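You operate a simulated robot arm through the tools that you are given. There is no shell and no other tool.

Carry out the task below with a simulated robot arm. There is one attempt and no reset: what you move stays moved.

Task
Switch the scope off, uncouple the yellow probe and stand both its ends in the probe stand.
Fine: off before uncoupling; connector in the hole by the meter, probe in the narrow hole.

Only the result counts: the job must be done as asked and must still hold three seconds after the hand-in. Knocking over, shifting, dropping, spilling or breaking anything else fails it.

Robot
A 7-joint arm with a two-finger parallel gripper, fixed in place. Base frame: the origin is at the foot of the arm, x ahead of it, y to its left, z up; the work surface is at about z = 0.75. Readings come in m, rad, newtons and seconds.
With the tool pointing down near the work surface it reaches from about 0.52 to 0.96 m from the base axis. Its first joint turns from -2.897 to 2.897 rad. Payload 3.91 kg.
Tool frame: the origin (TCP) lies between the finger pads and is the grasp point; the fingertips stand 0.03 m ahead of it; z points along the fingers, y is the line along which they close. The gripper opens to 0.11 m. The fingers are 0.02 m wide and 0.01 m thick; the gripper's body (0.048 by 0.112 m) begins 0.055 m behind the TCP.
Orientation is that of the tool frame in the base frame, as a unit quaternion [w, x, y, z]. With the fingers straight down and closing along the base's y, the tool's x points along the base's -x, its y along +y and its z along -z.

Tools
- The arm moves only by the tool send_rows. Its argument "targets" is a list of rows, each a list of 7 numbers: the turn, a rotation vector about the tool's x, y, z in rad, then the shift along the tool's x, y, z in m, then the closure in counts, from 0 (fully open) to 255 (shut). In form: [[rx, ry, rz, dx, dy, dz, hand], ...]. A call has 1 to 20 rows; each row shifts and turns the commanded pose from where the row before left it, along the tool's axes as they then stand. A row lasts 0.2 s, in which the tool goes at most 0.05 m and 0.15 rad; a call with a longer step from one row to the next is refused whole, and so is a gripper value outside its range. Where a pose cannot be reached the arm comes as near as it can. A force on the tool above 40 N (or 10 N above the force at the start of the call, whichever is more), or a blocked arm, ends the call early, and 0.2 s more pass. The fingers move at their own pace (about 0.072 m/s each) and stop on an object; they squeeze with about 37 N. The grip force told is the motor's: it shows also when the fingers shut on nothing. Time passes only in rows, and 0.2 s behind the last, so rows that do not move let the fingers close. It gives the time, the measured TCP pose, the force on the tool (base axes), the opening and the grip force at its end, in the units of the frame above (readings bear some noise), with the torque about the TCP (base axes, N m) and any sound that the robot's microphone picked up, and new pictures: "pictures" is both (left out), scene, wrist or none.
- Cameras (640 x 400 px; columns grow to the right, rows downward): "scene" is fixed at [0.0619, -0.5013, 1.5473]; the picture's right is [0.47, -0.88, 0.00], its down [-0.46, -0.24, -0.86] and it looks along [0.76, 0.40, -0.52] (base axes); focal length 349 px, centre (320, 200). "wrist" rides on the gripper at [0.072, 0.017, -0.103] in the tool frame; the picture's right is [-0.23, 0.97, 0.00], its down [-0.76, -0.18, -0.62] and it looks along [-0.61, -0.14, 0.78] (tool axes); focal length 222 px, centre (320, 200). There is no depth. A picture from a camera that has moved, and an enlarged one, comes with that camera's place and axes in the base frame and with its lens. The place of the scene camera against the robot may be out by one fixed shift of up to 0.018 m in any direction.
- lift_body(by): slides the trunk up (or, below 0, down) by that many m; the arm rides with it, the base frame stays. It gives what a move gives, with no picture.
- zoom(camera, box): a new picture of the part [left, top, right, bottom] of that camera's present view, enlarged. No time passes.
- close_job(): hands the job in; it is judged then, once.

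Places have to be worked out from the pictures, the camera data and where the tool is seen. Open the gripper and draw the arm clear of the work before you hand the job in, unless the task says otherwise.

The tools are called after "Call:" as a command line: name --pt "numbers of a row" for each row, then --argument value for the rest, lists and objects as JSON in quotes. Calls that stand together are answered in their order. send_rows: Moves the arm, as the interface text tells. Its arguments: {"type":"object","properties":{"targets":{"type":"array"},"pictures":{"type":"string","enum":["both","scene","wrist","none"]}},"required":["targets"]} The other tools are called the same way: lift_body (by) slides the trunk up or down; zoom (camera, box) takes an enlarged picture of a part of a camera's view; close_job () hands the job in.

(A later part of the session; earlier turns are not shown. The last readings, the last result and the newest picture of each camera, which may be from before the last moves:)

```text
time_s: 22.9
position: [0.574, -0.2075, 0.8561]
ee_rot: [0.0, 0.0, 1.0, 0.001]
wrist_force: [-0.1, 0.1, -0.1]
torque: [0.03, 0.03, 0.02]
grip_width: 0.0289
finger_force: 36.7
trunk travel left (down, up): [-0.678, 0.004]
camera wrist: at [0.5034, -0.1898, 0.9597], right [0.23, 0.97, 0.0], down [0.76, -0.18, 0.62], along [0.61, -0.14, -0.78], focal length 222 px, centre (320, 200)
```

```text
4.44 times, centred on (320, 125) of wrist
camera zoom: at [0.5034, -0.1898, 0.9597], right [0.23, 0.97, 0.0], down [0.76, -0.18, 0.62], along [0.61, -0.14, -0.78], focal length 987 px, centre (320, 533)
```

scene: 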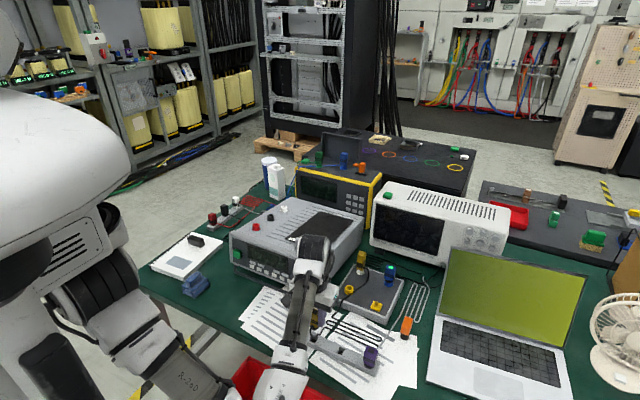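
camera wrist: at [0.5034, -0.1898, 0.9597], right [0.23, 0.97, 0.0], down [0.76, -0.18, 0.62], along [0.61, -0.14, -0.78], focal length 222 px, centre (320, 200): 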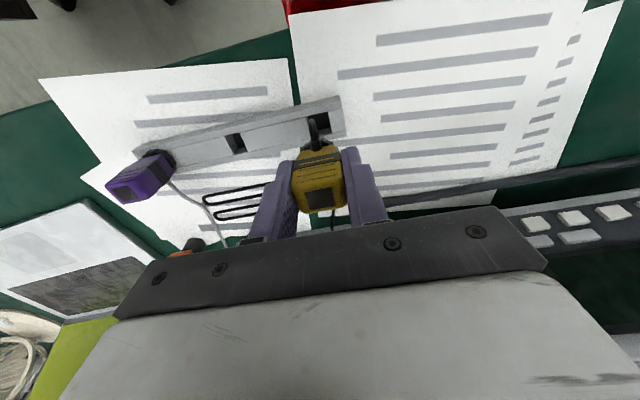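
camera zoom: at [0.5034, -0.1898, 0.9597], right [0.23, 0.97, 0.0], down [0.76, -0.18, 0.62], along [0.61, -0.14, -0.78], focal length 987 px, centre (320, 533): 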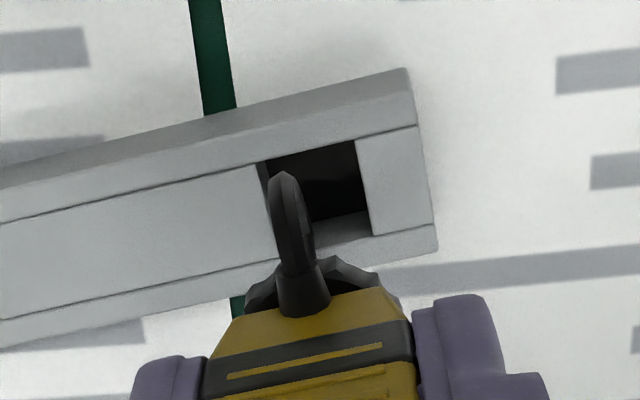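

From the wrist view the hole is centred at offset (0.067, -0.016) from the camera, matching the plug axis within about 1 mm. I'll lower in small steps and watch the force.

Call:
send_rows --pt "0 0 0 0 0 0.005 255" --pt "0 0 0 0 0 0.005 255" --pt "0 0 0 0 0 0.005 255" --pictures "both"

Call:
zoom --camera "scene" --box '[295, 300, 345, 350]'

Call:
zoom --camera "wrist" --box '[280, 80, 360, 170]'

```text
time_s: 23.6
position: [0.5755, -0.2078, 0.8413]
ee_rot: [0.0, -0.001, 1.0, 0.0]
wrist_force: [0.4, -0.7, -0.7]
torque: [0.01, -0.02, 0.02]
grip_width: 0.029
finger_force: 36.9
trunk travel left (down, up): [-0.678, 0.004]
camera wrist: at [0.5042, -0.1896, 0.9453], right [0.23, 0.97, 0.0], down [0.76, -0.18, 0.62], along [0.61, -0.14, -0.78], focal length 222 px, centre (320, 200)
```

scene: 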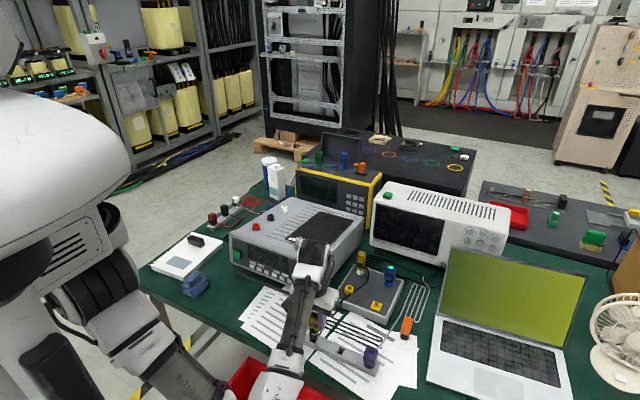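
wrist: 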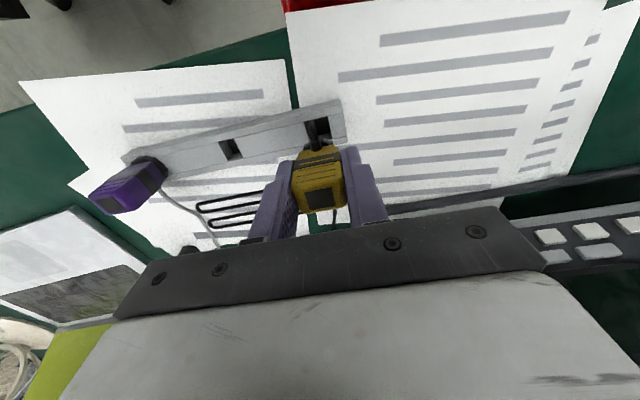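

```text
8.00 times, centred on (320, 325) of scene
camera zoom: at [0.0619, -0.5013, 1.5473], right [0.47, -0.88, 0.0], down [-0.46, -0.24, -0.86], along [0.76, 0.4, -0.52], focal length 2795 px, centre (320, -800)
```

zoom: 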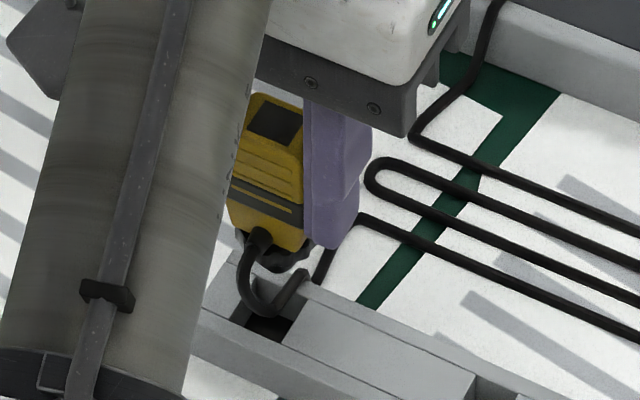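

```text
4.44 times, centred on (320, 125) of wrist
camera zoom: at [0.5042, -0.1896, 0.9453], right [0.23, 0.97, 0.0], down [0.76, -0.18, 0.62], along [0.61, -0.14, -0.78], focal length 987 px, centre (320, 533)
```

zoom: 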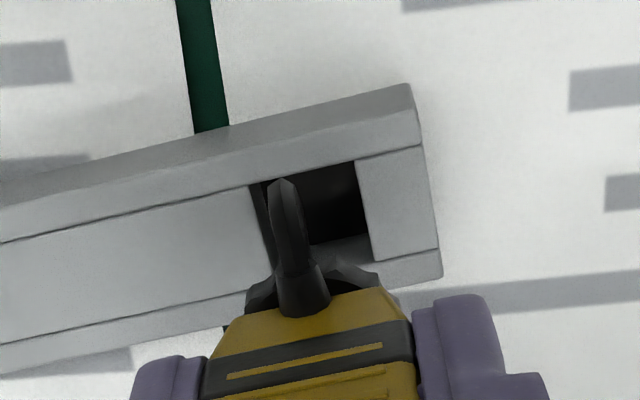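

The hole now reads about 1.5 mm nearer and toward -y than the plug axis. I'll enlarge the scene view further to see the plug's underside before correcting.

Call:
zoom --camera "scene" --box '[305, 322, 330, 345]'

Call:
zoom --camera "scene" --box '[350, 335, 390, 375]'

```text
16.00 times, centred on (318, 334) of scene
camera zoom: at [0.0619, -0.5013, 1.5473], right [0.47, -0.88, 0.0], down [-0.46, -0.24, -0.86], along [0.76, 0.4, -0.52], focal length 5590 px, centre (360, -1936)
```

zoom: 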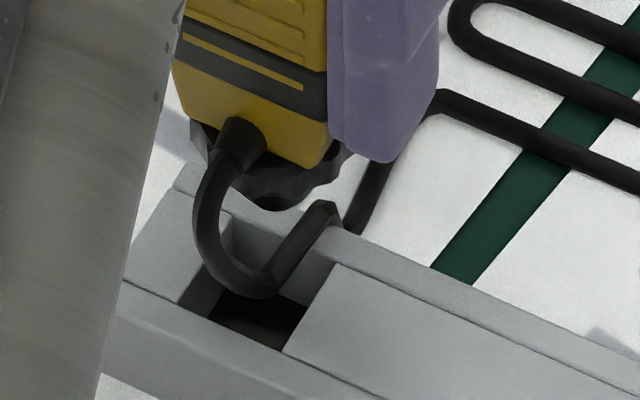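

```text
10.00 times, centred on (370, 355) of scene
camera zoom: at [0.0619, -0.5013, 1.5473], right [0.47, -0.88, 0.0], down [-0.46, -0.24, -0.86], along [0.76, 0.4, -0.52], focal length 3493 px, centre (-180, -1350)
```

zoom: 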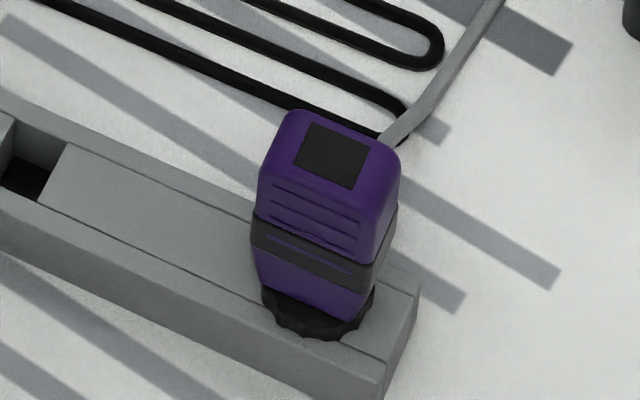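

The connector has a short plug below a knurled collar, and its cable loops from the front boot back under the plug, right over the hole. Turning the connector about 90° so the boot faces the open +y end of the stand should keep the cable out of the way, so I'll raise it and start turning.

Call:
send_rows --pt "0 0 0 0 0 -0.025 255" --pt "0 0 0 0 0 -0.025 255" --pt "0 0 0.14 0 0 0 255" --pt "0 0 0.14 0 0 0 255" --pt "0 0 0.14 0 0 0 255" --pt "0 0 0.14 0 0 0 255" --pictures "both"

Call:
zoom --camera "scene" --box '[280, 290, 360, 350]'

```text
time_s: 25.1
position: [0.5753, -0.2072, 0.8923]
ee_rot: [0.0, 0.277, 0.961, 0.0]
wrist_force: [-0.7, 0.1, -0.5]
torque: [-0.03, -0.03, 0.0]
grip_width: 0.029
finger_force: 36.6
trunk travel left (down, up): [-0.678, 0.004]
camera wrist: at [0.5248, -0.1537, 0.9952], right [0.71, 0.7, 0.0], down [0.55, -0.56, 0.62], along [0.44, -0.44, -0.78], focal length 222 px, centre (320, 200)
```

scene: 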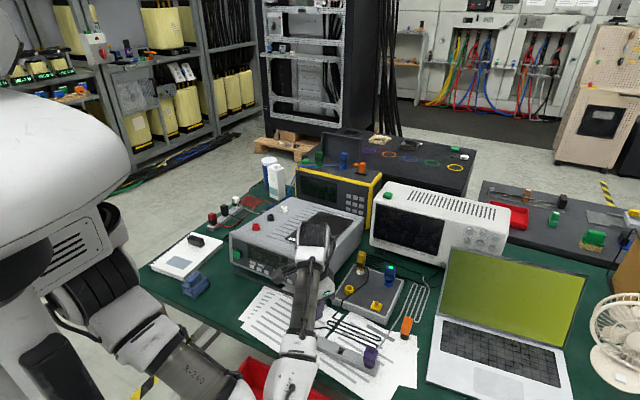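
wrist: 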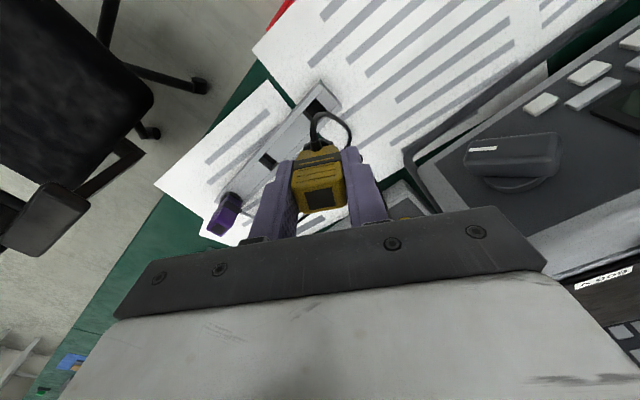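

```text
6.67 times, centred on (320, 320) of scene
camera zoom: at [0.0619, -0.5013, 1.5473], right [0.47, -0.88, 0.0], down [-0.46, -0.24, -0.86], along [0.76, 0.4, -0.52], focal length 2329 px, centre (320, -600)
```

zoom: 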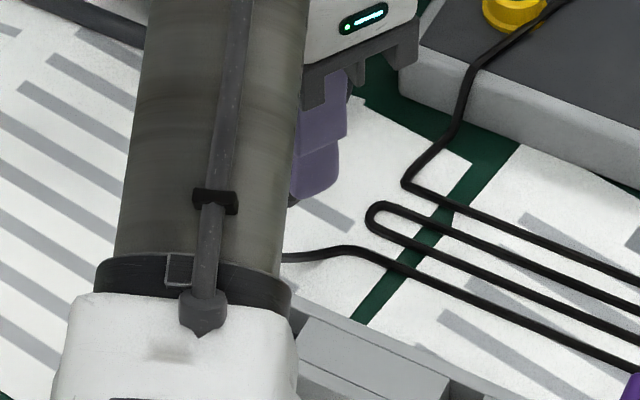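

Turning works and the cable swung to the side of the stand. I'll complete the turn to 90°.

Call:
send_rows --pt "0 0 0.144 0 0 0 255" --pt "0 0 0.144 0 0 0 255" --pt "0 0 0.144 0 0 0 255" --pt "0 0 0.144 0 0 0 255" --pt "0 0 0.144 0 0 0 255" --pt "0 0 0.144 0 0 0 255" --pt "0 0 0.146 0 0 0 255" --pt "0 0 0 0 0 0 255" --pictures "both"

Call:
zoom --camera "scene" --box '[280, 290, 360, 350]'

Call:
zoom --camera "wrist" --box '[230, 60, 410, 220]'

```text
time_s: 26.9
position: [0.5747, -0.2076, 0.8926]
ee_rot: [0.0, 0.707, 0.707, 0.0]
wrist_force: [-0.3, 0.6, -0.6]
torque: [0.04, 0.01, 0.01]
grip_width: 0.0288
finger_force: 36.7
trunk travel left (down, up): [-0.678, 0.004]
camera wrist: at [0.5933, -0.1343, 0.9953], right [0.97, -0.23, 0.0], down [-0.18, -0.76, 0.62], along [-0.14, -0.61, -0.78], focal length 222 px, centre (320, 200)
```

scene: 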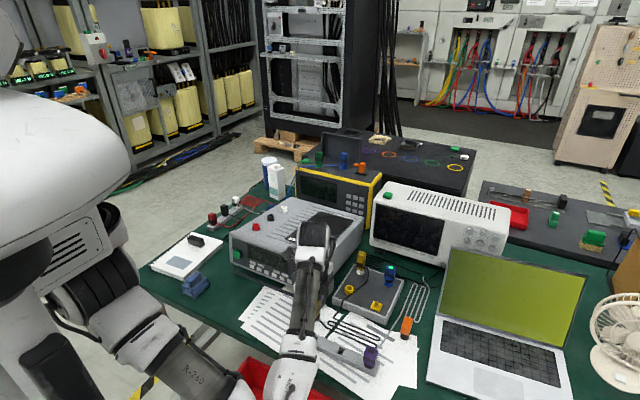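
wrist: 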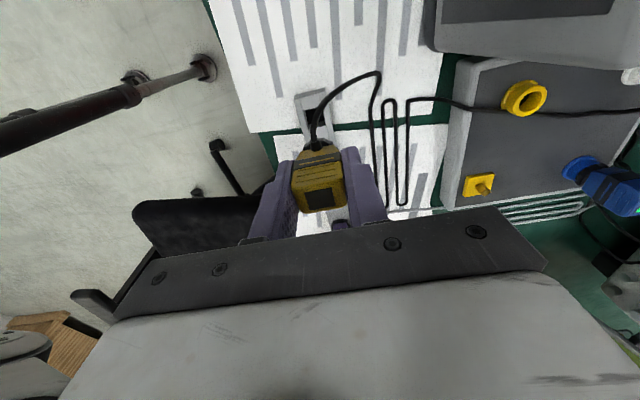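

```text
6.67 times, centred on (320, 320) of scene
camera zoom: at [0.0619, -0.5013, 1.5473], right [0.47, -0.88, 0.0], down [-0.46, -0.24, -0.86], along [0.76, 0.4, -0.52], focal length 2329 px, centre (320, -600)
```

zoom: 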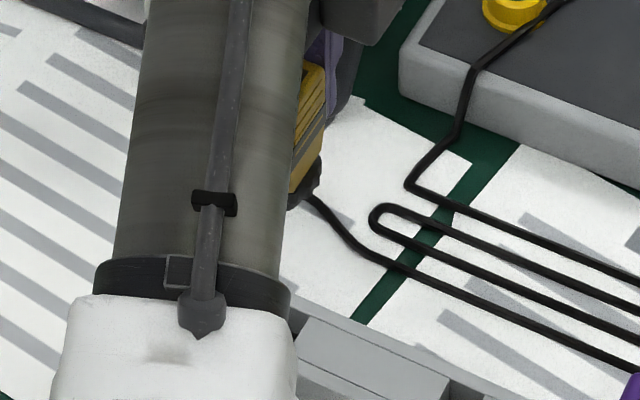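

```text
2.50 times, centred on (320, 140) of wrist
camera zoom: at [0.5933, -0.1343, 0.9953], right [0.97, -0.23, 0.0], down [-0.18, -0.76, 0.62], along [-0.14, -0.61, -0.78], focal length 555 px, centre (320, 350)
```

zoom: 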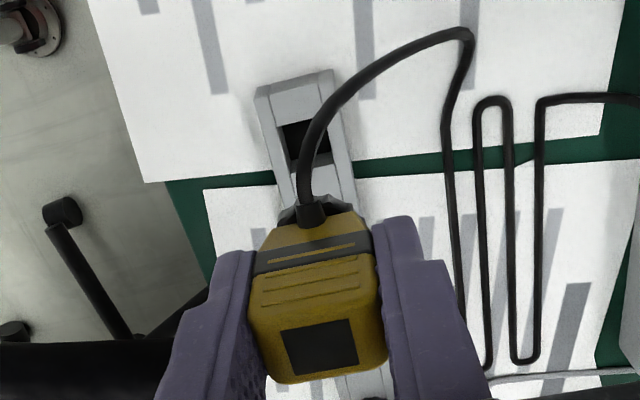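

With the boot facing +y the cable arcs clear of the hole. From this side the hole measures [0.5715, -0.204], agreeing with before; allowing for the plug's offset, the TCP should be at about [0.5695, -0.209]. I'll shift there, lower to z ≈ 0.855, and look.

Call:
send_rows --pt "0 0 0 -0.002 -0.0055 0.012 255" --pt "0 0 0 0 0 0.013 255" --pt "0 0 0 0 0 0.013 255" --pt "0 0 0 0 0 0 255" --pictures "both"

Call:
zoom --camera "scene" --box '[290, 300, 340, 350]'

Call:
zoom --camera "wrist" --box '[270, 60, 370, 170]'

```text
time_s: 27.9
position: [0.5704, -0.2081, 0.8537]
ee_rot: [0.001, 0.706, 0.708, -0.001]
wrist_force: [-0.2, -0.2, -0.4]
torque: [-0.04, -0.04, 0.01]
grip_width: 0.0289
finger_force: 37.4
trunk travel left (down, up): [-0.678, 0.004]
camera wrist: at [0.5881, -0.1357, 0.9566], right [0.97, -0.23, 0.0], down [-0.18, -0.76, 0.62], along [-0.14, -0.61, -0.78], focal length 222 px, centre (320, 200)
```

scene: 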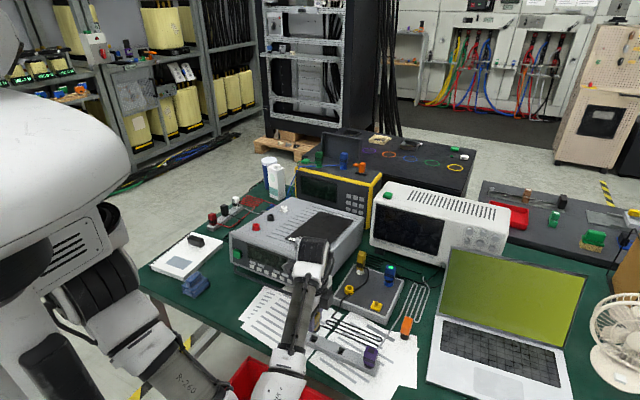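
wrist: 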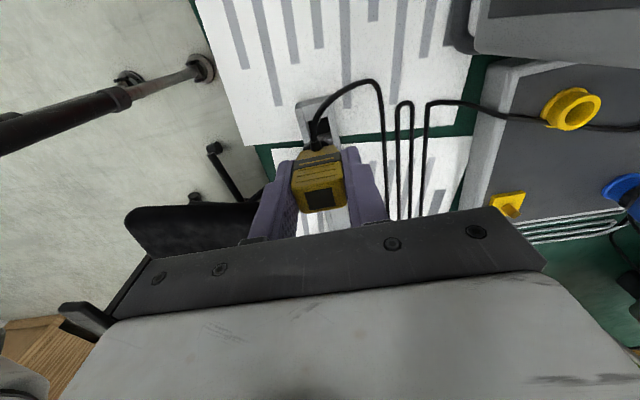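

```text
8.00 times, centred on (315, 325) of scene
camera zoom: at [0.0619, -0.5013, 1.5473], right [0.47, -0.88, 0.0], down [-0.46, -0.24, -0.86], along [0.76, 0.4, -0.52], focal length 2795 px, centre (360, -800)
```

zoom: 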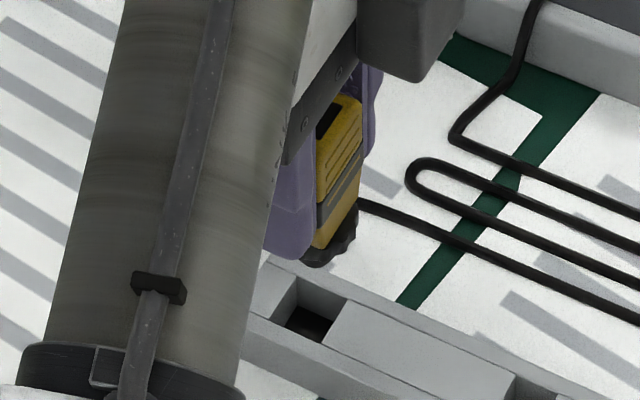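

```text
3.64 times, centred on (320, 115) of wrist
camera zoom: at [0.5881, -0.1357, 0.9566], right [0.97, -0.23, 0.0], down [-0.18, -0.76, 0.62], along [-0.14, -0.61, -0.78], focal length 808 px, centre (320, 509)
```

zoom: 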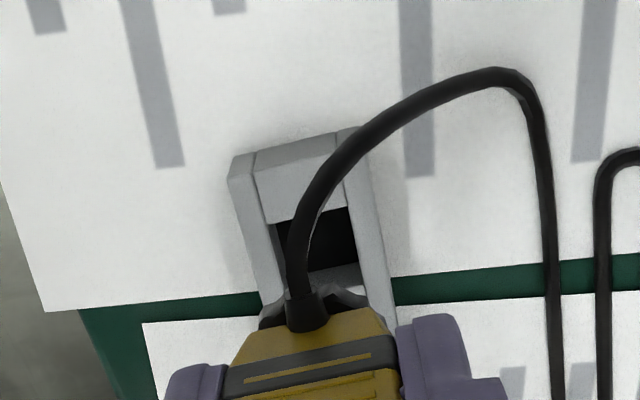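

I'll enlarge the scene view further to check the plug's column against the hole's column.

Call:
zoom --camera "scene" --box '[303, 318, 325, 346]'

Call:
zoom --camera "wrist" --box '[295, 90, 345, 150]'

```text
14.29 times, centred on (314, 332) of scene
camera zoom: at [0.0619, -0.5013, 1.5473], right [0.47, -0.88, 0.0], down [-0.46, -0.24, -0.86], along [0.76, 0.4, -0.52], focal length 4991 px, centre (406, -1686)
```

zoom: 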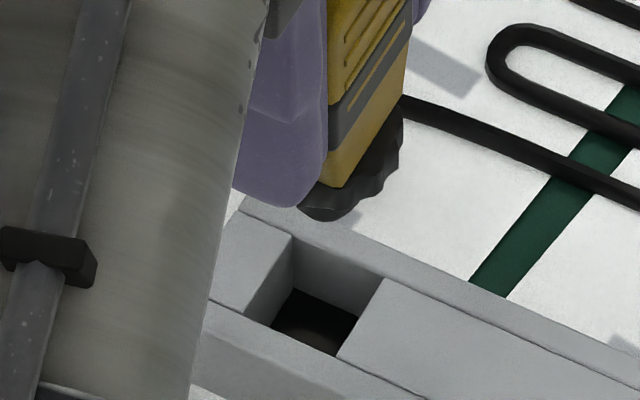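

```text
6.67 times, centred on (320, 120) of wrist
camera zoom: at [0.5881, -0.1357, 0.9566], right [0.97, -0.23, 0.0], down [-0.18, -0.76, 0.62], along [-0.14, -0.61, -0.78], focal length 1481 px, centre (320, 733)
```

zoom: 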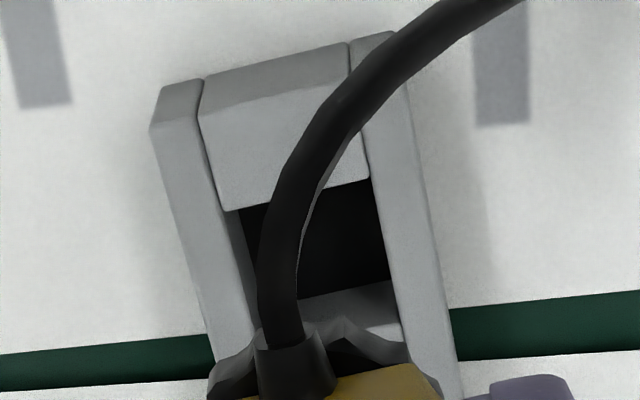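

Reworking the socket reference (using its top rim) puts the plug axis only about 1.5 mm off the TCP, so the wrist view says I'm aligned within 1 mm and the scene view suggests moving about +2 mm in y. I'll shift +1.5 mm in y and go lower, where the comparison is more reliable.

Call:
send_rows --pt "0 0 0 0.0015 0 0.008 255" --pt "0 0 0 0 0 0.008 255" --pt "0 0 0 0 0 0 255" --pictures "both"

Call:
zoom --camera "scene" --box '[303, 318, 325, 346]'

Call:
zoom --camera "wrist" --box '[295, 90, 345, 150]'

```text
time_s: 28.6
position: [0.5703, -0.2064, 0.8383]
ee_rot: [-0.001, 0.707, 0.708, -0.001]
wrist_force: [-0.5, 0.2, 0.4]
torque: [-0.01, -0.03, 0.04]
grip_width: 0.0289
finger_force: 37.2
trunk travel left (down, up): [-0.678, 0.004]
camera wrist: at [0.5878, -0.1341, 0.9413], right [0.97, -0.23, 0.0], down [-0.18, -0.76, 0.62], along [-0.14, -0.61, -0.78], focal length 222 px, centre (320, 200)
```

scene: 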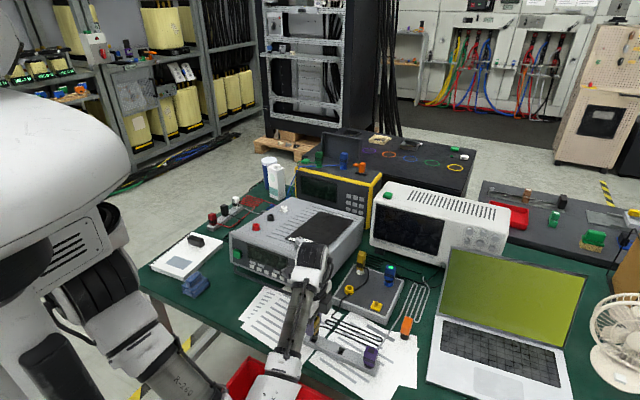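
wrist: 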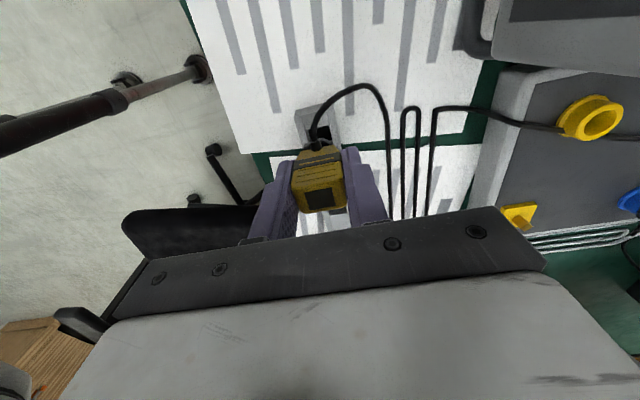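

```text
14.29 times, centred on (314, 332) of scene
camera zoom: at [0.0619, -0.5013, 1.5473], right [0.47, -0.88, 0.0], down [-0.46, -0.24, -0.86], along [0.76, 0.4, -0.52], focal length 4991 px, centre (406, -1686)
```

zoom: 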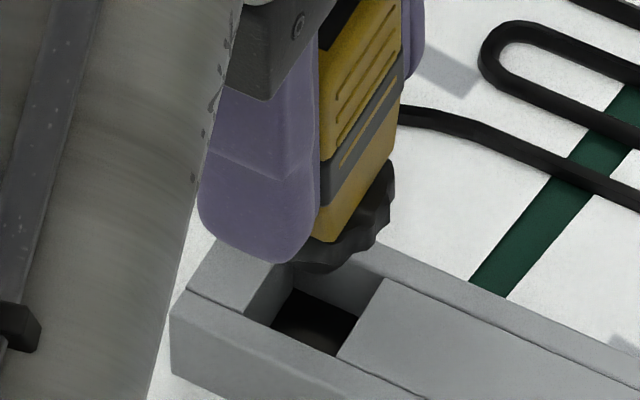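

```text
6.67 times, centred on (320, 120) of wrist
camera zoom: at [0.5878, -0.1341, 0.9413], right [0.97, -0.23, 0.0], down [-0.18, -0.76, 0.62], along [-0.14, -0.61, -0.78], focal length 1481 px, centre (320, 733)
```

zoom: 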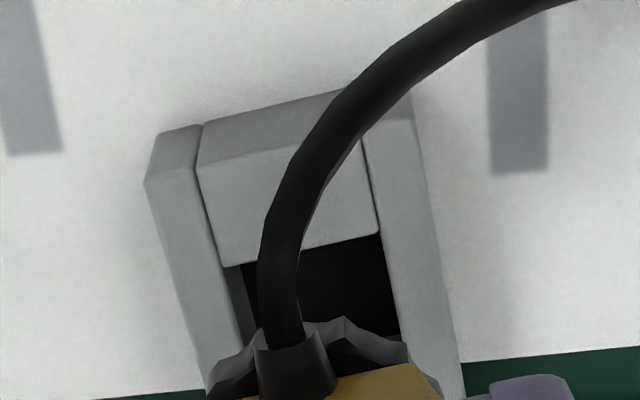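

With the fingertips as reference, the scene view now puts the TCP axis within about 1 mm of the hole centre, and the wrist view agrees (hole ≈ [0.5715, -0.205]). I'll lower in 4 mm steps and check the force.

Call:
send_rows --pt "0 0 0 0 0 0.004 255" --pt "0 0 0 0 0 0.004 255" --pt "0 0 0 0 0 0.004 255" --pictures "scene"

Call:
zoom --camera "scene" --box '[303, 318, 325, 346]'

```text
time_s: 29.4
position: [0.5699, -0.2076, 0.8249]
ee_rot: [0.001, 0.707, 0.708, 0.0]
wrist_force: [0.0, 0.2, 0.1]
torque: [0.0, 0.02, 0.02]
grip_width: 0.0289
finger_force: 37.0
trunk travel left (down, up): [-0.678, 0.004]
```

scene: 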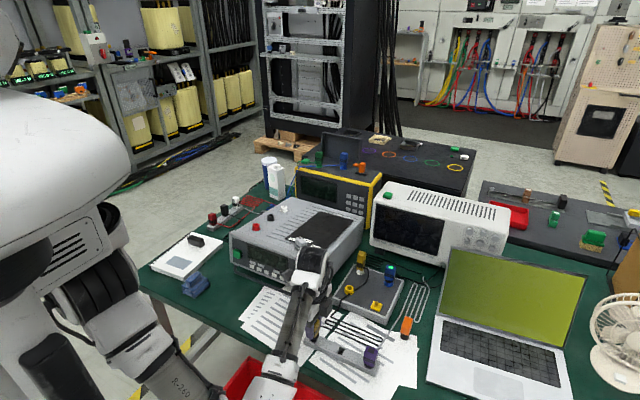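

```text
14.29 times, centred on (314, 332) of scene
camera zoom: at [0.0619, -0.5013, 1.5473], right [0.47, -0.88, 0.0], down [-0.46, -0.24, -0.86], along [0.76, 0.4, -0.52], focal length 4991 px, centre (406, -1686)
```

zoom: 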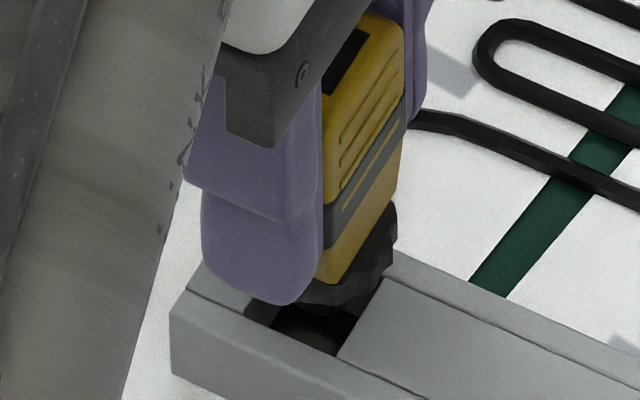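

No contact force yet and the plug is starting into the hole. I'll continue down in smaller steps.

Call:
send_rows --pt "0 0 0 0 0 0.003 255" --pt "0 0 0 0 0 0.003 255" --pictures "both"

Call:
zoom --camera "scene" --box '[303, 318, 325, 346]'

Call:
zoom --camera "wrist" --box '[285, 90, 355, 170]'

```text
time_s: 30.1
position: [0.571, -0.2068, 0.8202]
ee_rot: [0.0, 0.707, 0.708, 0.0]
wrist_force: [-0.8, 0.4, -1.0]
torque: [0.01, -0.01, -0.03]
grip_width: 0.0289
finger_force: 36.7
trunk travel left (down, up): [-0.678, 0.004]
camera wrist: at [0.5883, -0.1345, 0.9232], right [0.97, -0.23, 0.0], down [-0.18, -0.76, 0.62], along [-0.14, -0.61, -0.78], focal length 222 px, centre (320, 200)
```

scene: 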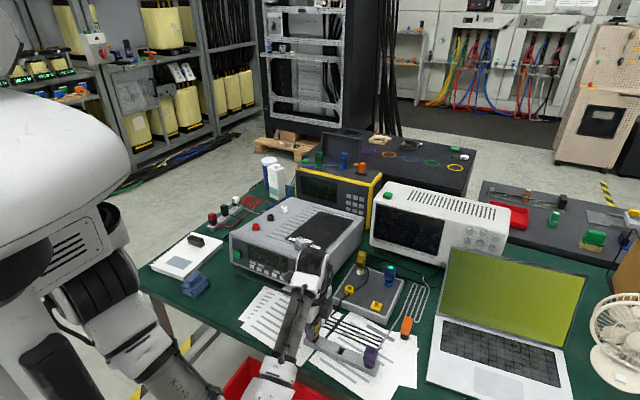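
wrist: 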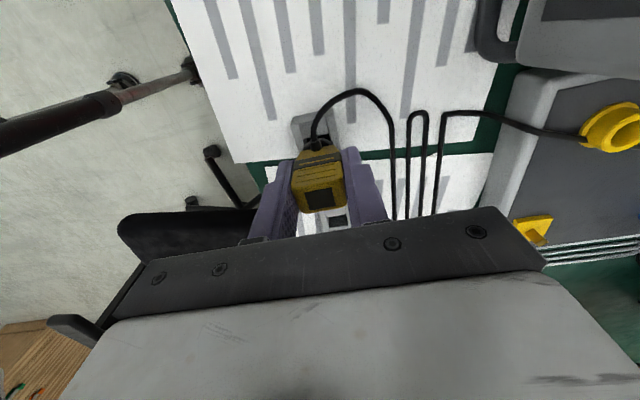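

```text
14.29 times, centred on (314, 332) of scene
camera zoom: at [0.0619, -0.5013, 1.5473], right [0.47, -0.88, 0.0], down [-0.46, -0.24, -0.86], along [0.76, 0.4, -0.52], focal length 4991 px, centre (406, -1686)
```

zoom: 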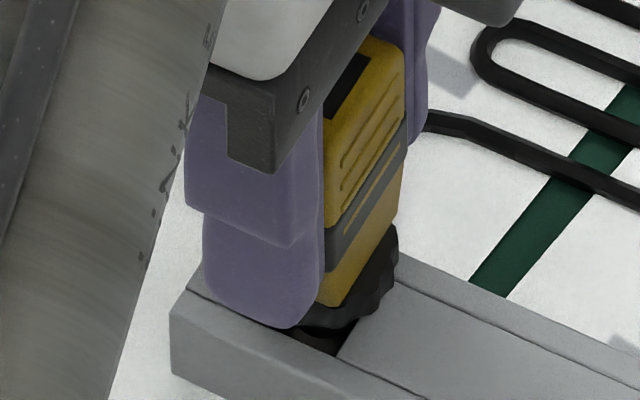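

```text
5.00 times, centred on (320, 130) of wrist
camera zoom: at [0.5883, -0.1345, 0.9232], right [0.97, -0.23, 0.0], down [-0.18, -0.76, 0.62], along [-0.14, -0.61, -0.78], focal length 1111 px, centre (320, 550)
```

zoom: 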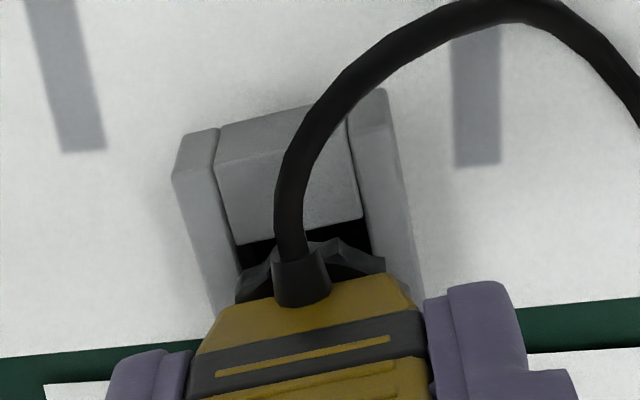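

The plug is inside the hole outline with no side load. I'll continue to seat it in 2–3 mm steps.

Call:
send_rows --pt "0 0 0 0 0 0.003 255" --pt "0 0 0 0 0 0.003 255" --pictures "scene"

Call:
zoom --camera "scene" --box '[303, 318, 325, 346]'

```text
time_s: 30.6
position: [0.5704, -0.2074, 0.8142]
ee_rot: [-0.001, 0.707, 0.708, 0.001]
wrist_force: [-0.4, 0.1, -1.0]
torque: [-0.01, -0.02, -0.01]
grip_width: 0.0287
finger_force: 36.4
trunk travel left (down, up): [-0.678, 0.004]
```

scene: 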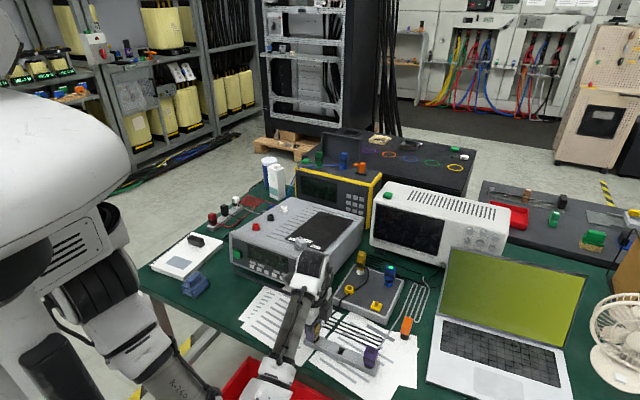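

```text
14.29 times, centred on (314, 332) of scene
camera zoom: at [0.0619, -0.5013, 1.5473], right [0.47, -0.88, 0.0], down [-0.46, -0.24, -0.86], along [0.76, 0.4, -0.52], focal length 4991 px, centre (406, -1686)
```

zoom: 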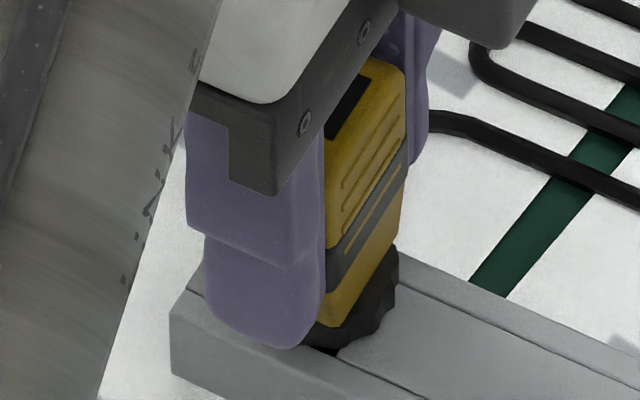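

The collar is almost down on the stand's top. I'll press down another couple of millimetres and look for contact force.

Call:
send_rows --pt "0 0 0 0 0 0.002 255" --pt "0 0 0 0 0 0.002 255" --pictures "scene"

Call:
zoom --camera "scene" --box '[303, 318, 325, 346]'

```text
time_s: 31.2
position: [0.57, -0.2065, 0.8118]
ee_rot: [0.002, 0.707, 0.708, 0.002]
wrist_force: [1.1, 0.8, 23.0]
torque: [0.04, 0.04, -0.01]
grip_width: 0.0289
finger_force: 37.4
trunk travel left (down, up): [-0.678, 0.004]
```

scene: 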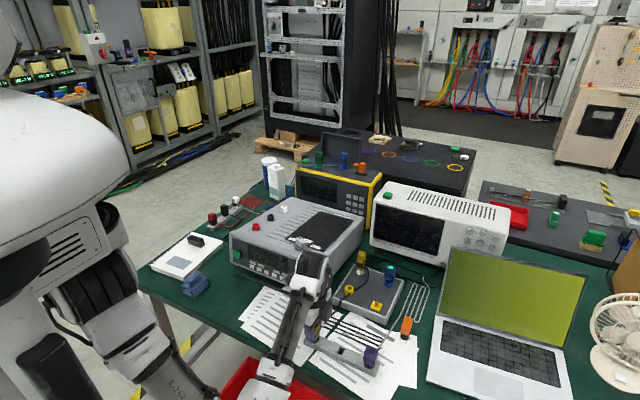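

```text
14.29 times, centred on (314, 332) of scene
camera zoom: at [0.0619, -0.5013, 1.5473], right [0.47, -0.88, 0.0], down [-0.46, -0.24, -0.86], along [0.76, 0.4, -0.52], focal length 4991 px, centre (406, -1686)
```

zoom: 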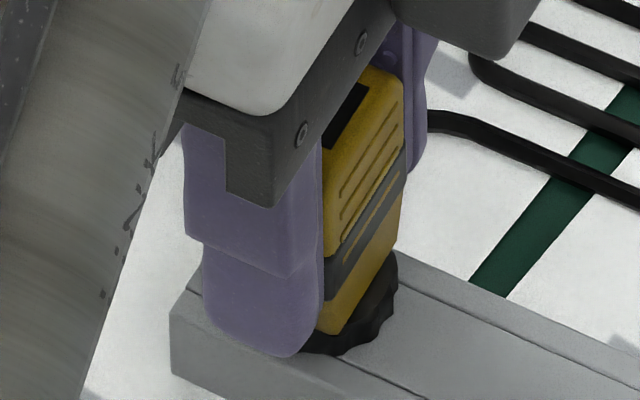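

At z ≈ 0.812 there is a clean 23 N vertical contact, which is the expected seated height with the collar on the stand. I'll relieve the pressure and open the fingers gently.

Call:
send_rows --pt "0 0 0 0 0 -0.002 255" --pt "0 0 0 0 0 0 170" --pt "0 0 0 0 0 0 140" --pt "0 0 0 0 0 0 130" --pictures "both"

Call:
zoom --camera "scene" --box '[303, 318, 325, 346]'

Call:
zoom --camera "wrist" --box '[250, 90, 390, 220]'

```text
time_s: 32.2
position: [0.5709, -0.2073, 0.8126]
ee_rot: [-0.001, 0.706, 0.708, 0.0]
wrist_force: [-0.1, -0.5, 0.9]
torque: [-0.03, 0.01, -0.02]
grip_width: 0.0537
finger_force: 0.0
trunk travel left (down, up): [-0.678, 0.004]
camera wrist: at [0.5884, -0.1341, 0.9151], right [0.97, -0.23, 0.0], down [-0.18, -0.76, 0.62], along [-0.14, -0.61, -0.78], focal length 222 px, centre (320, 200)
```

scene: 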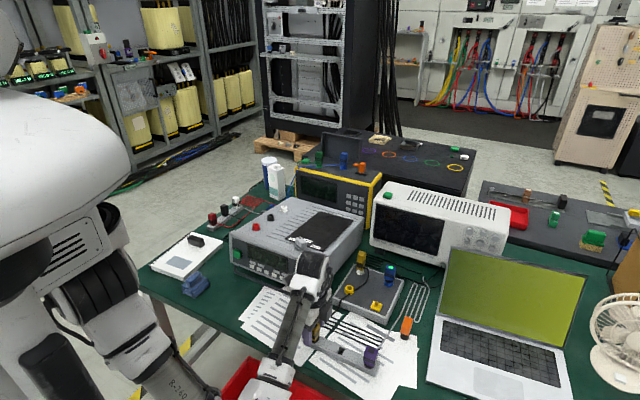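
wrist: 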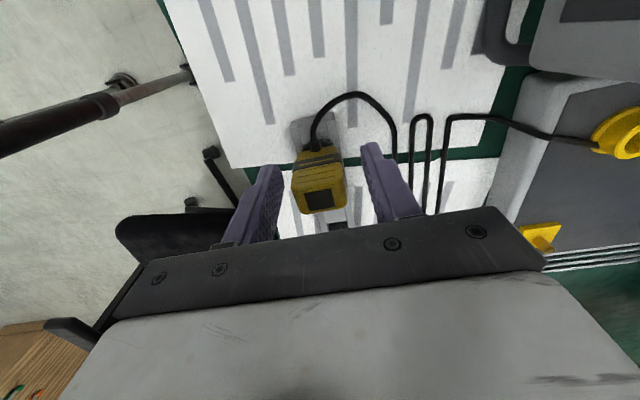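

```text
14.29 times, centred on (314, 332) of scene
camera zoom: at [0.0619, -0.5013, 1.5473], right [0.47, -0.88, 0.0], down [-0.46, -0.24, -0.86], along [0.76, 0.4, -0.52], focal length 4991 px, centre (406, -1686)
```

zoom: 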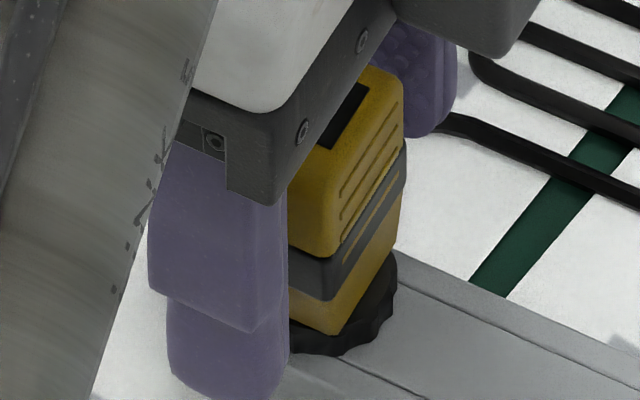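

```text
3.08 times, centred on (320, 155) of wrist
camera zoom: at [0.5884, -0.1341, 0.9151], right [0.97, -0.23, 0.0], down [-0.18, -0.76, 0.62], along [-0.14, -0.61, -0.78], focal length 684 px, centre (320, 338)
```

zoom: 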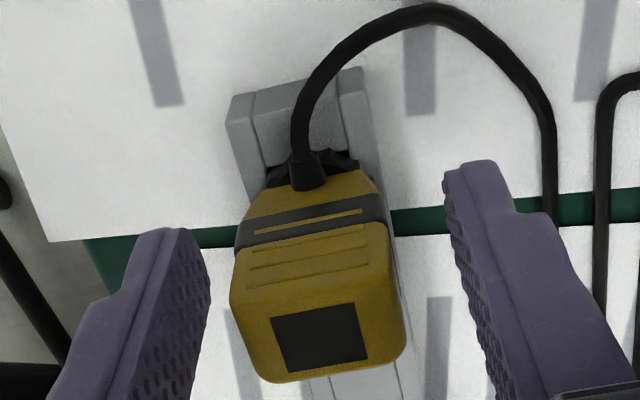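

The connector stands upright and stays put with the fingers open. I'll rise straight up off it, then turn the hand back to its forward orientation.

Call:
send_rows --pt "0 0 0 0 0 -0.015 127" --pt "0 0 0 0 0 -0.025 127" --pt "0 0 0 0 0 -0.03 127" --pt "0 0 0 0 0 -0.035 127" --pt "0 0 0 0 0 -0.035 127" --pt "0 0 -0.143 0 0 0 127" --pt "0 0 -0.143 0 0 0 127" --pt "0 0 -0.143 0 0 0 127" --pt "0 0 -0.143 0 0 0 127" --pt "0 0 -0.143 0 0 0 127" --pt "0 0 -0.143 0 0 0 127" --pt "0 0 -0.143 0 0 0 127" --pt "0 0 -0.143 0 0 0 127" --pt "0 0 -0.143 0 0 0 127" --pt "0 0 -0.143 0 0 0 127" --pt "0 0 -0.141 0 0 0 127" --pictures "both"

Call:
zoom --camera "scene" --box '[280, 280, 400, 380]'

Call:
zoom --camera "wrist" --box '[150, 50, 380, 220]'

```text
time_s: 35.6
position: [0.5703, -0.2085, 0.9522]
ee_rot: [-0.001, -0.001, 1.0, 0.001]
wrist_force: [-0.1, 0.9, 0.7]
torque: [0.02, -0.01, 0.01]
grip_width: 0.0551
finger_force: 0.1
trunk travel left (down, up): [-0.678, 0.004]
camera wrist: at [0.4987, -0.1904, 1.0554], right [0.22, 0.97, 0.0], down [0.76, -0.18, 0.62], along [0.61, -0.14, -0.78], focal length 222 px, centre (320, 200)
```

scene: 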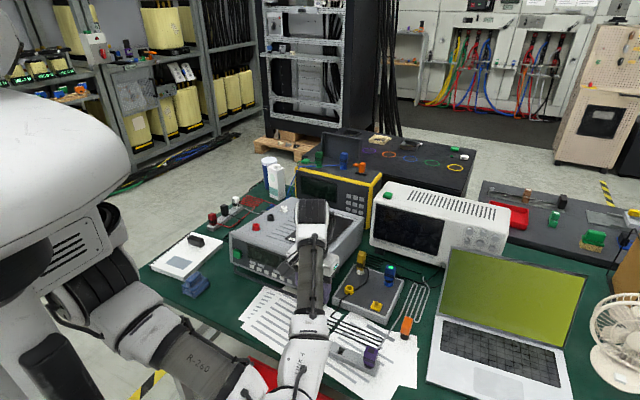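
wrist: 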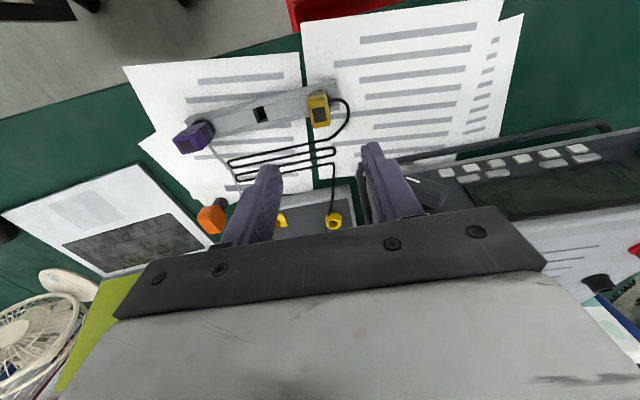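

```text
4.00 times, centred on (340, 330) of scene
camera zoom: at [0.0619, -0.5013, 1.5473], right [0.47, -0.88, 0.0], down [-0.46, -0.24, -0.86], along [0.76, 0.4, -0.52], focal length 1397 px, centre (240, -320)
```

zoom: 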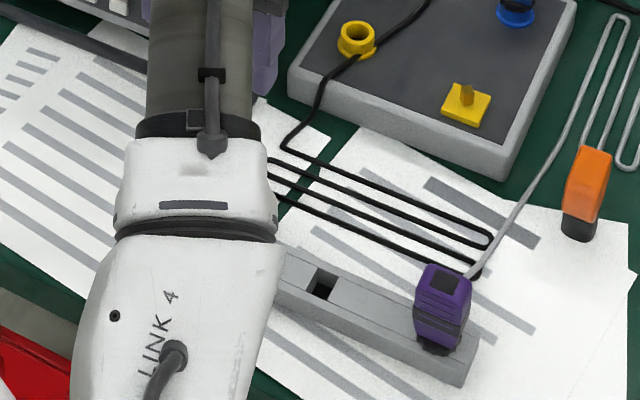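

```text
2.35 times, centred on (265, 135) of wrist
camera zoom: at [0.4987, -0.1904, 1.0554], right [0.22, 0.97, 0.0], down [0.76, -0.18, 0.62], along [0.61, -0.14, -0.78], focal length 523 px, centre (449, 353)
```

zoom: 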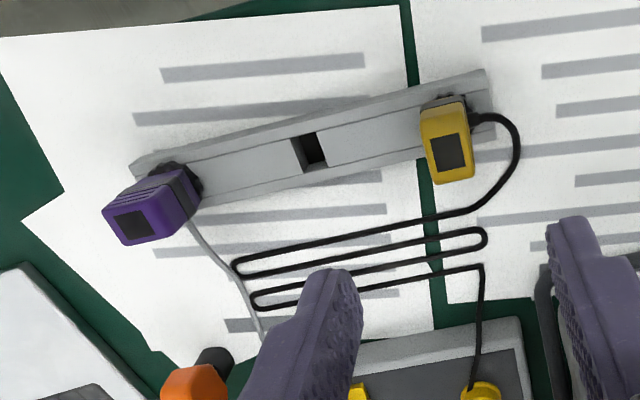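

The connector is standing securely in the hole by the meter and the stand hasn't moved. Now I'll move over the box to look closely at the probe in the white ring.

Call:
send_rows --pt "0 0 0 -0.0383 -0.0024 -0.005 127" --pt "0 0 0 -0.0383 -0.0024 -0.005 127" --pt "0 0 0 -0.0383 -0.0024 -0.005 127" --pt "0 0 0 -0.0383 -0.0024 -0.005 127" --pt "0 0 0 -0.0383 -0.0024 -0.005 127" --pt "0 0 0 -0.0383 -0.0024 -0.005 127" --pictures "both"

Call:
zoom --camera "wrist" --box '[240, 60, 400, 220]'

Call:
zoom --camera "scene" --box '[335, 235, 405, 305]'

```text
time_s: 37.0
position: [0.8021, -0.2192, 0.9828]
ee_rot: [0.0, 0.0, 1.0, 0.0]
wrist_force: [0.6, -0.6, 0.4]
torque: [0.02, 0.03, 0.03]
grip_width: 0.055
finger_force: 0.0
trunk travel left (down, up): [-0.678, 0.004]
camera wrist: at [0.7303, -0.2027, 1.0866], right [0.23, 0.97, 0.0], down [0.76, -0.18, 0.62], along [0.61, -0.14, -0.78], focal length 222 px, centre (320, 200)
```

scene: 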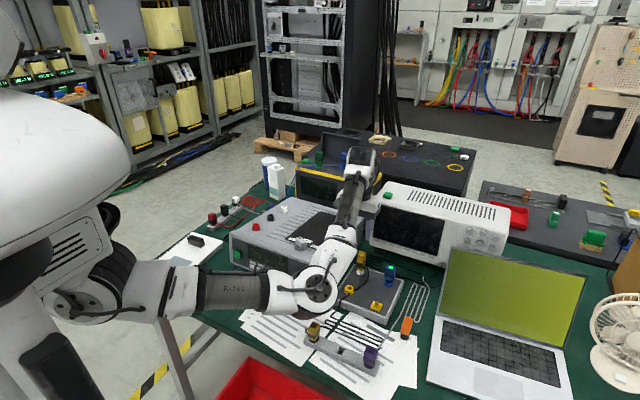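
wrist: 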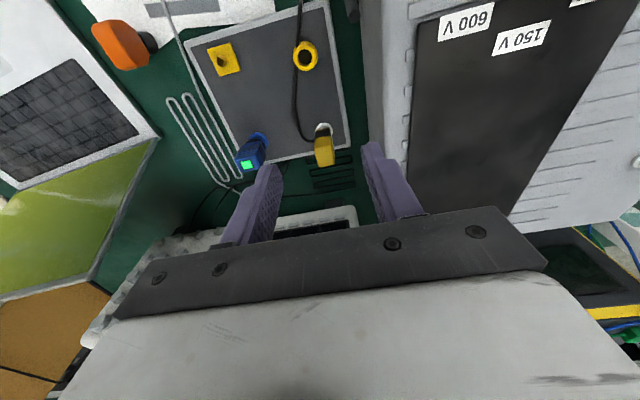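

```text
2.50 times, centred on (320, 140) of wrist
camera zoom: at [0.7303, -0.2027, 1.0866], right [0.23, 0.97, 0.0], down [0.76, -0.18, 0.62], along [0.61, -0.14, -0.78], focal length 555 px, centre (320, 350)
```

zoom: 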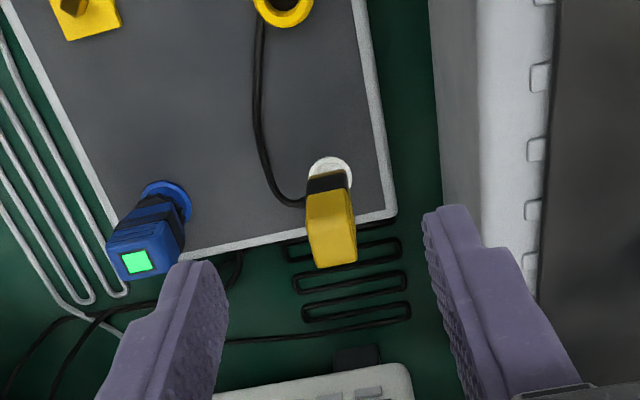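

```text
5.71 times, centred on (370, 270) of scene
camera zoom: at [0.0619, -0.5013, 1.5473], right [0.47, -0.88, 0.0], down [-0.46, -0.24, -0.86], along [0.76, 0.4, -0.52], focal length 1996 px, centre (34, -200)
```

zoom: 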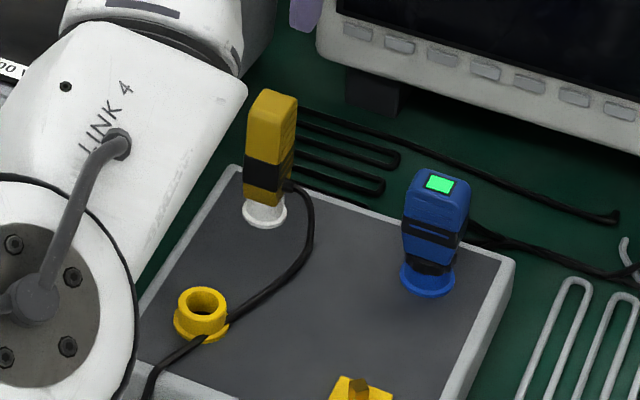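

The probe stands vertical in a white cup at about [0.842, -0.2225], top near z ≈ 0.875, with its cable leaving low on the -y side. I'll move directly above it and look again.

Call:
send_rows --pt "0 0 0 -0.0205 -0.0015 0.022 127" --pt "0 0 0 -0.0205 -0.0015 0.022 127" --pt "0 0 0 0 0 0 127" --pictures "both"

Call:
zoom --camera "wrist" --box '[260, 80, 380, 200]'

Call:
zoom --camera "scene" --box '[335, 225, 405, 295]'

```text
time_s: 37.9
position: [0.8404, -0.2244, 0.9397]
ee_rot: [0.0, -0.001, 1.0, 0.001]
wrist_force: [-0.5, 0.2, 0.5]
torque: [0.0, 0.0, 0.0]
grip_width: 0.055
finger_force: 0.0
trunk travel left (down, up): [-0.678, 0.004]
camera wrist: at [0.7688, -0.2061, 1.0428], right [0.23, 0.97, 0.0], down [0.76, -0.18, 0.62], along [0.61, -0.14, -0.78], focal length 222 px, centre (320, 200)
```

scene: 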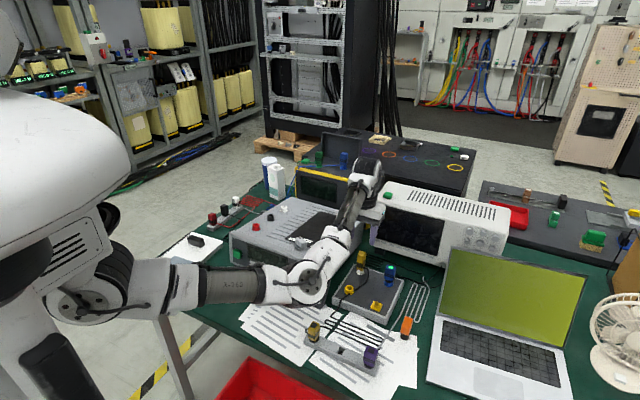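
wrist: 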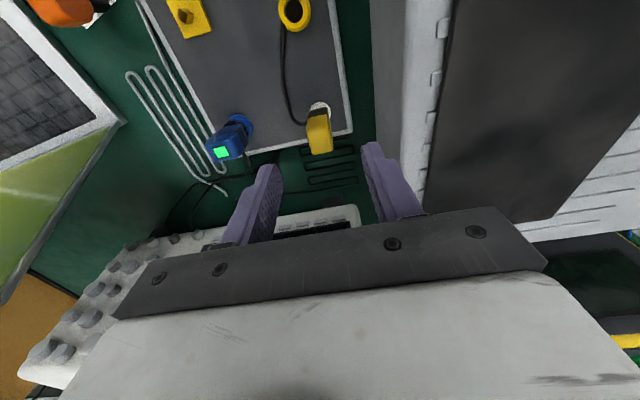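

```text
3.33 times, centred on (320, 140) of wrist
camera zoom: at [0.7688, -0.2061, 1.0428], right [0.23, 0.97, 0.0], down [0.76, -0.18, 0.62], along [0.61, -0.14, -0.78], focal length 740 px, centre (320, 400)
```

zoom: 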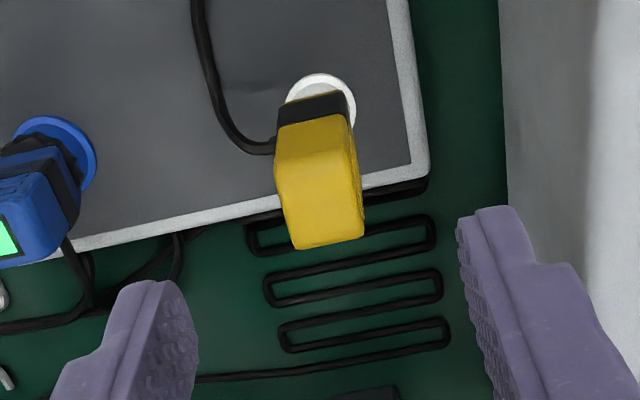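

```text
5.71 times, centred on (370, 260) of scene
camera zoom: at [0.0619, -0.5013, 1.5473], right [0.47, -0.88, 0.0], down [-0.46, -0.24, -0.86], along [0.76, 0.4, -0.52], focal length 1996 px, centre (34, -143)
```

zoom: 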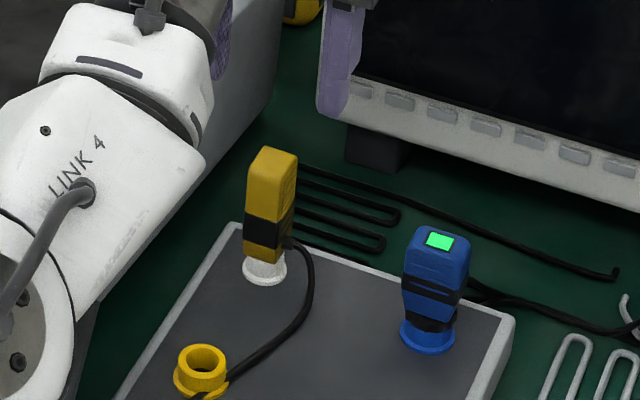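

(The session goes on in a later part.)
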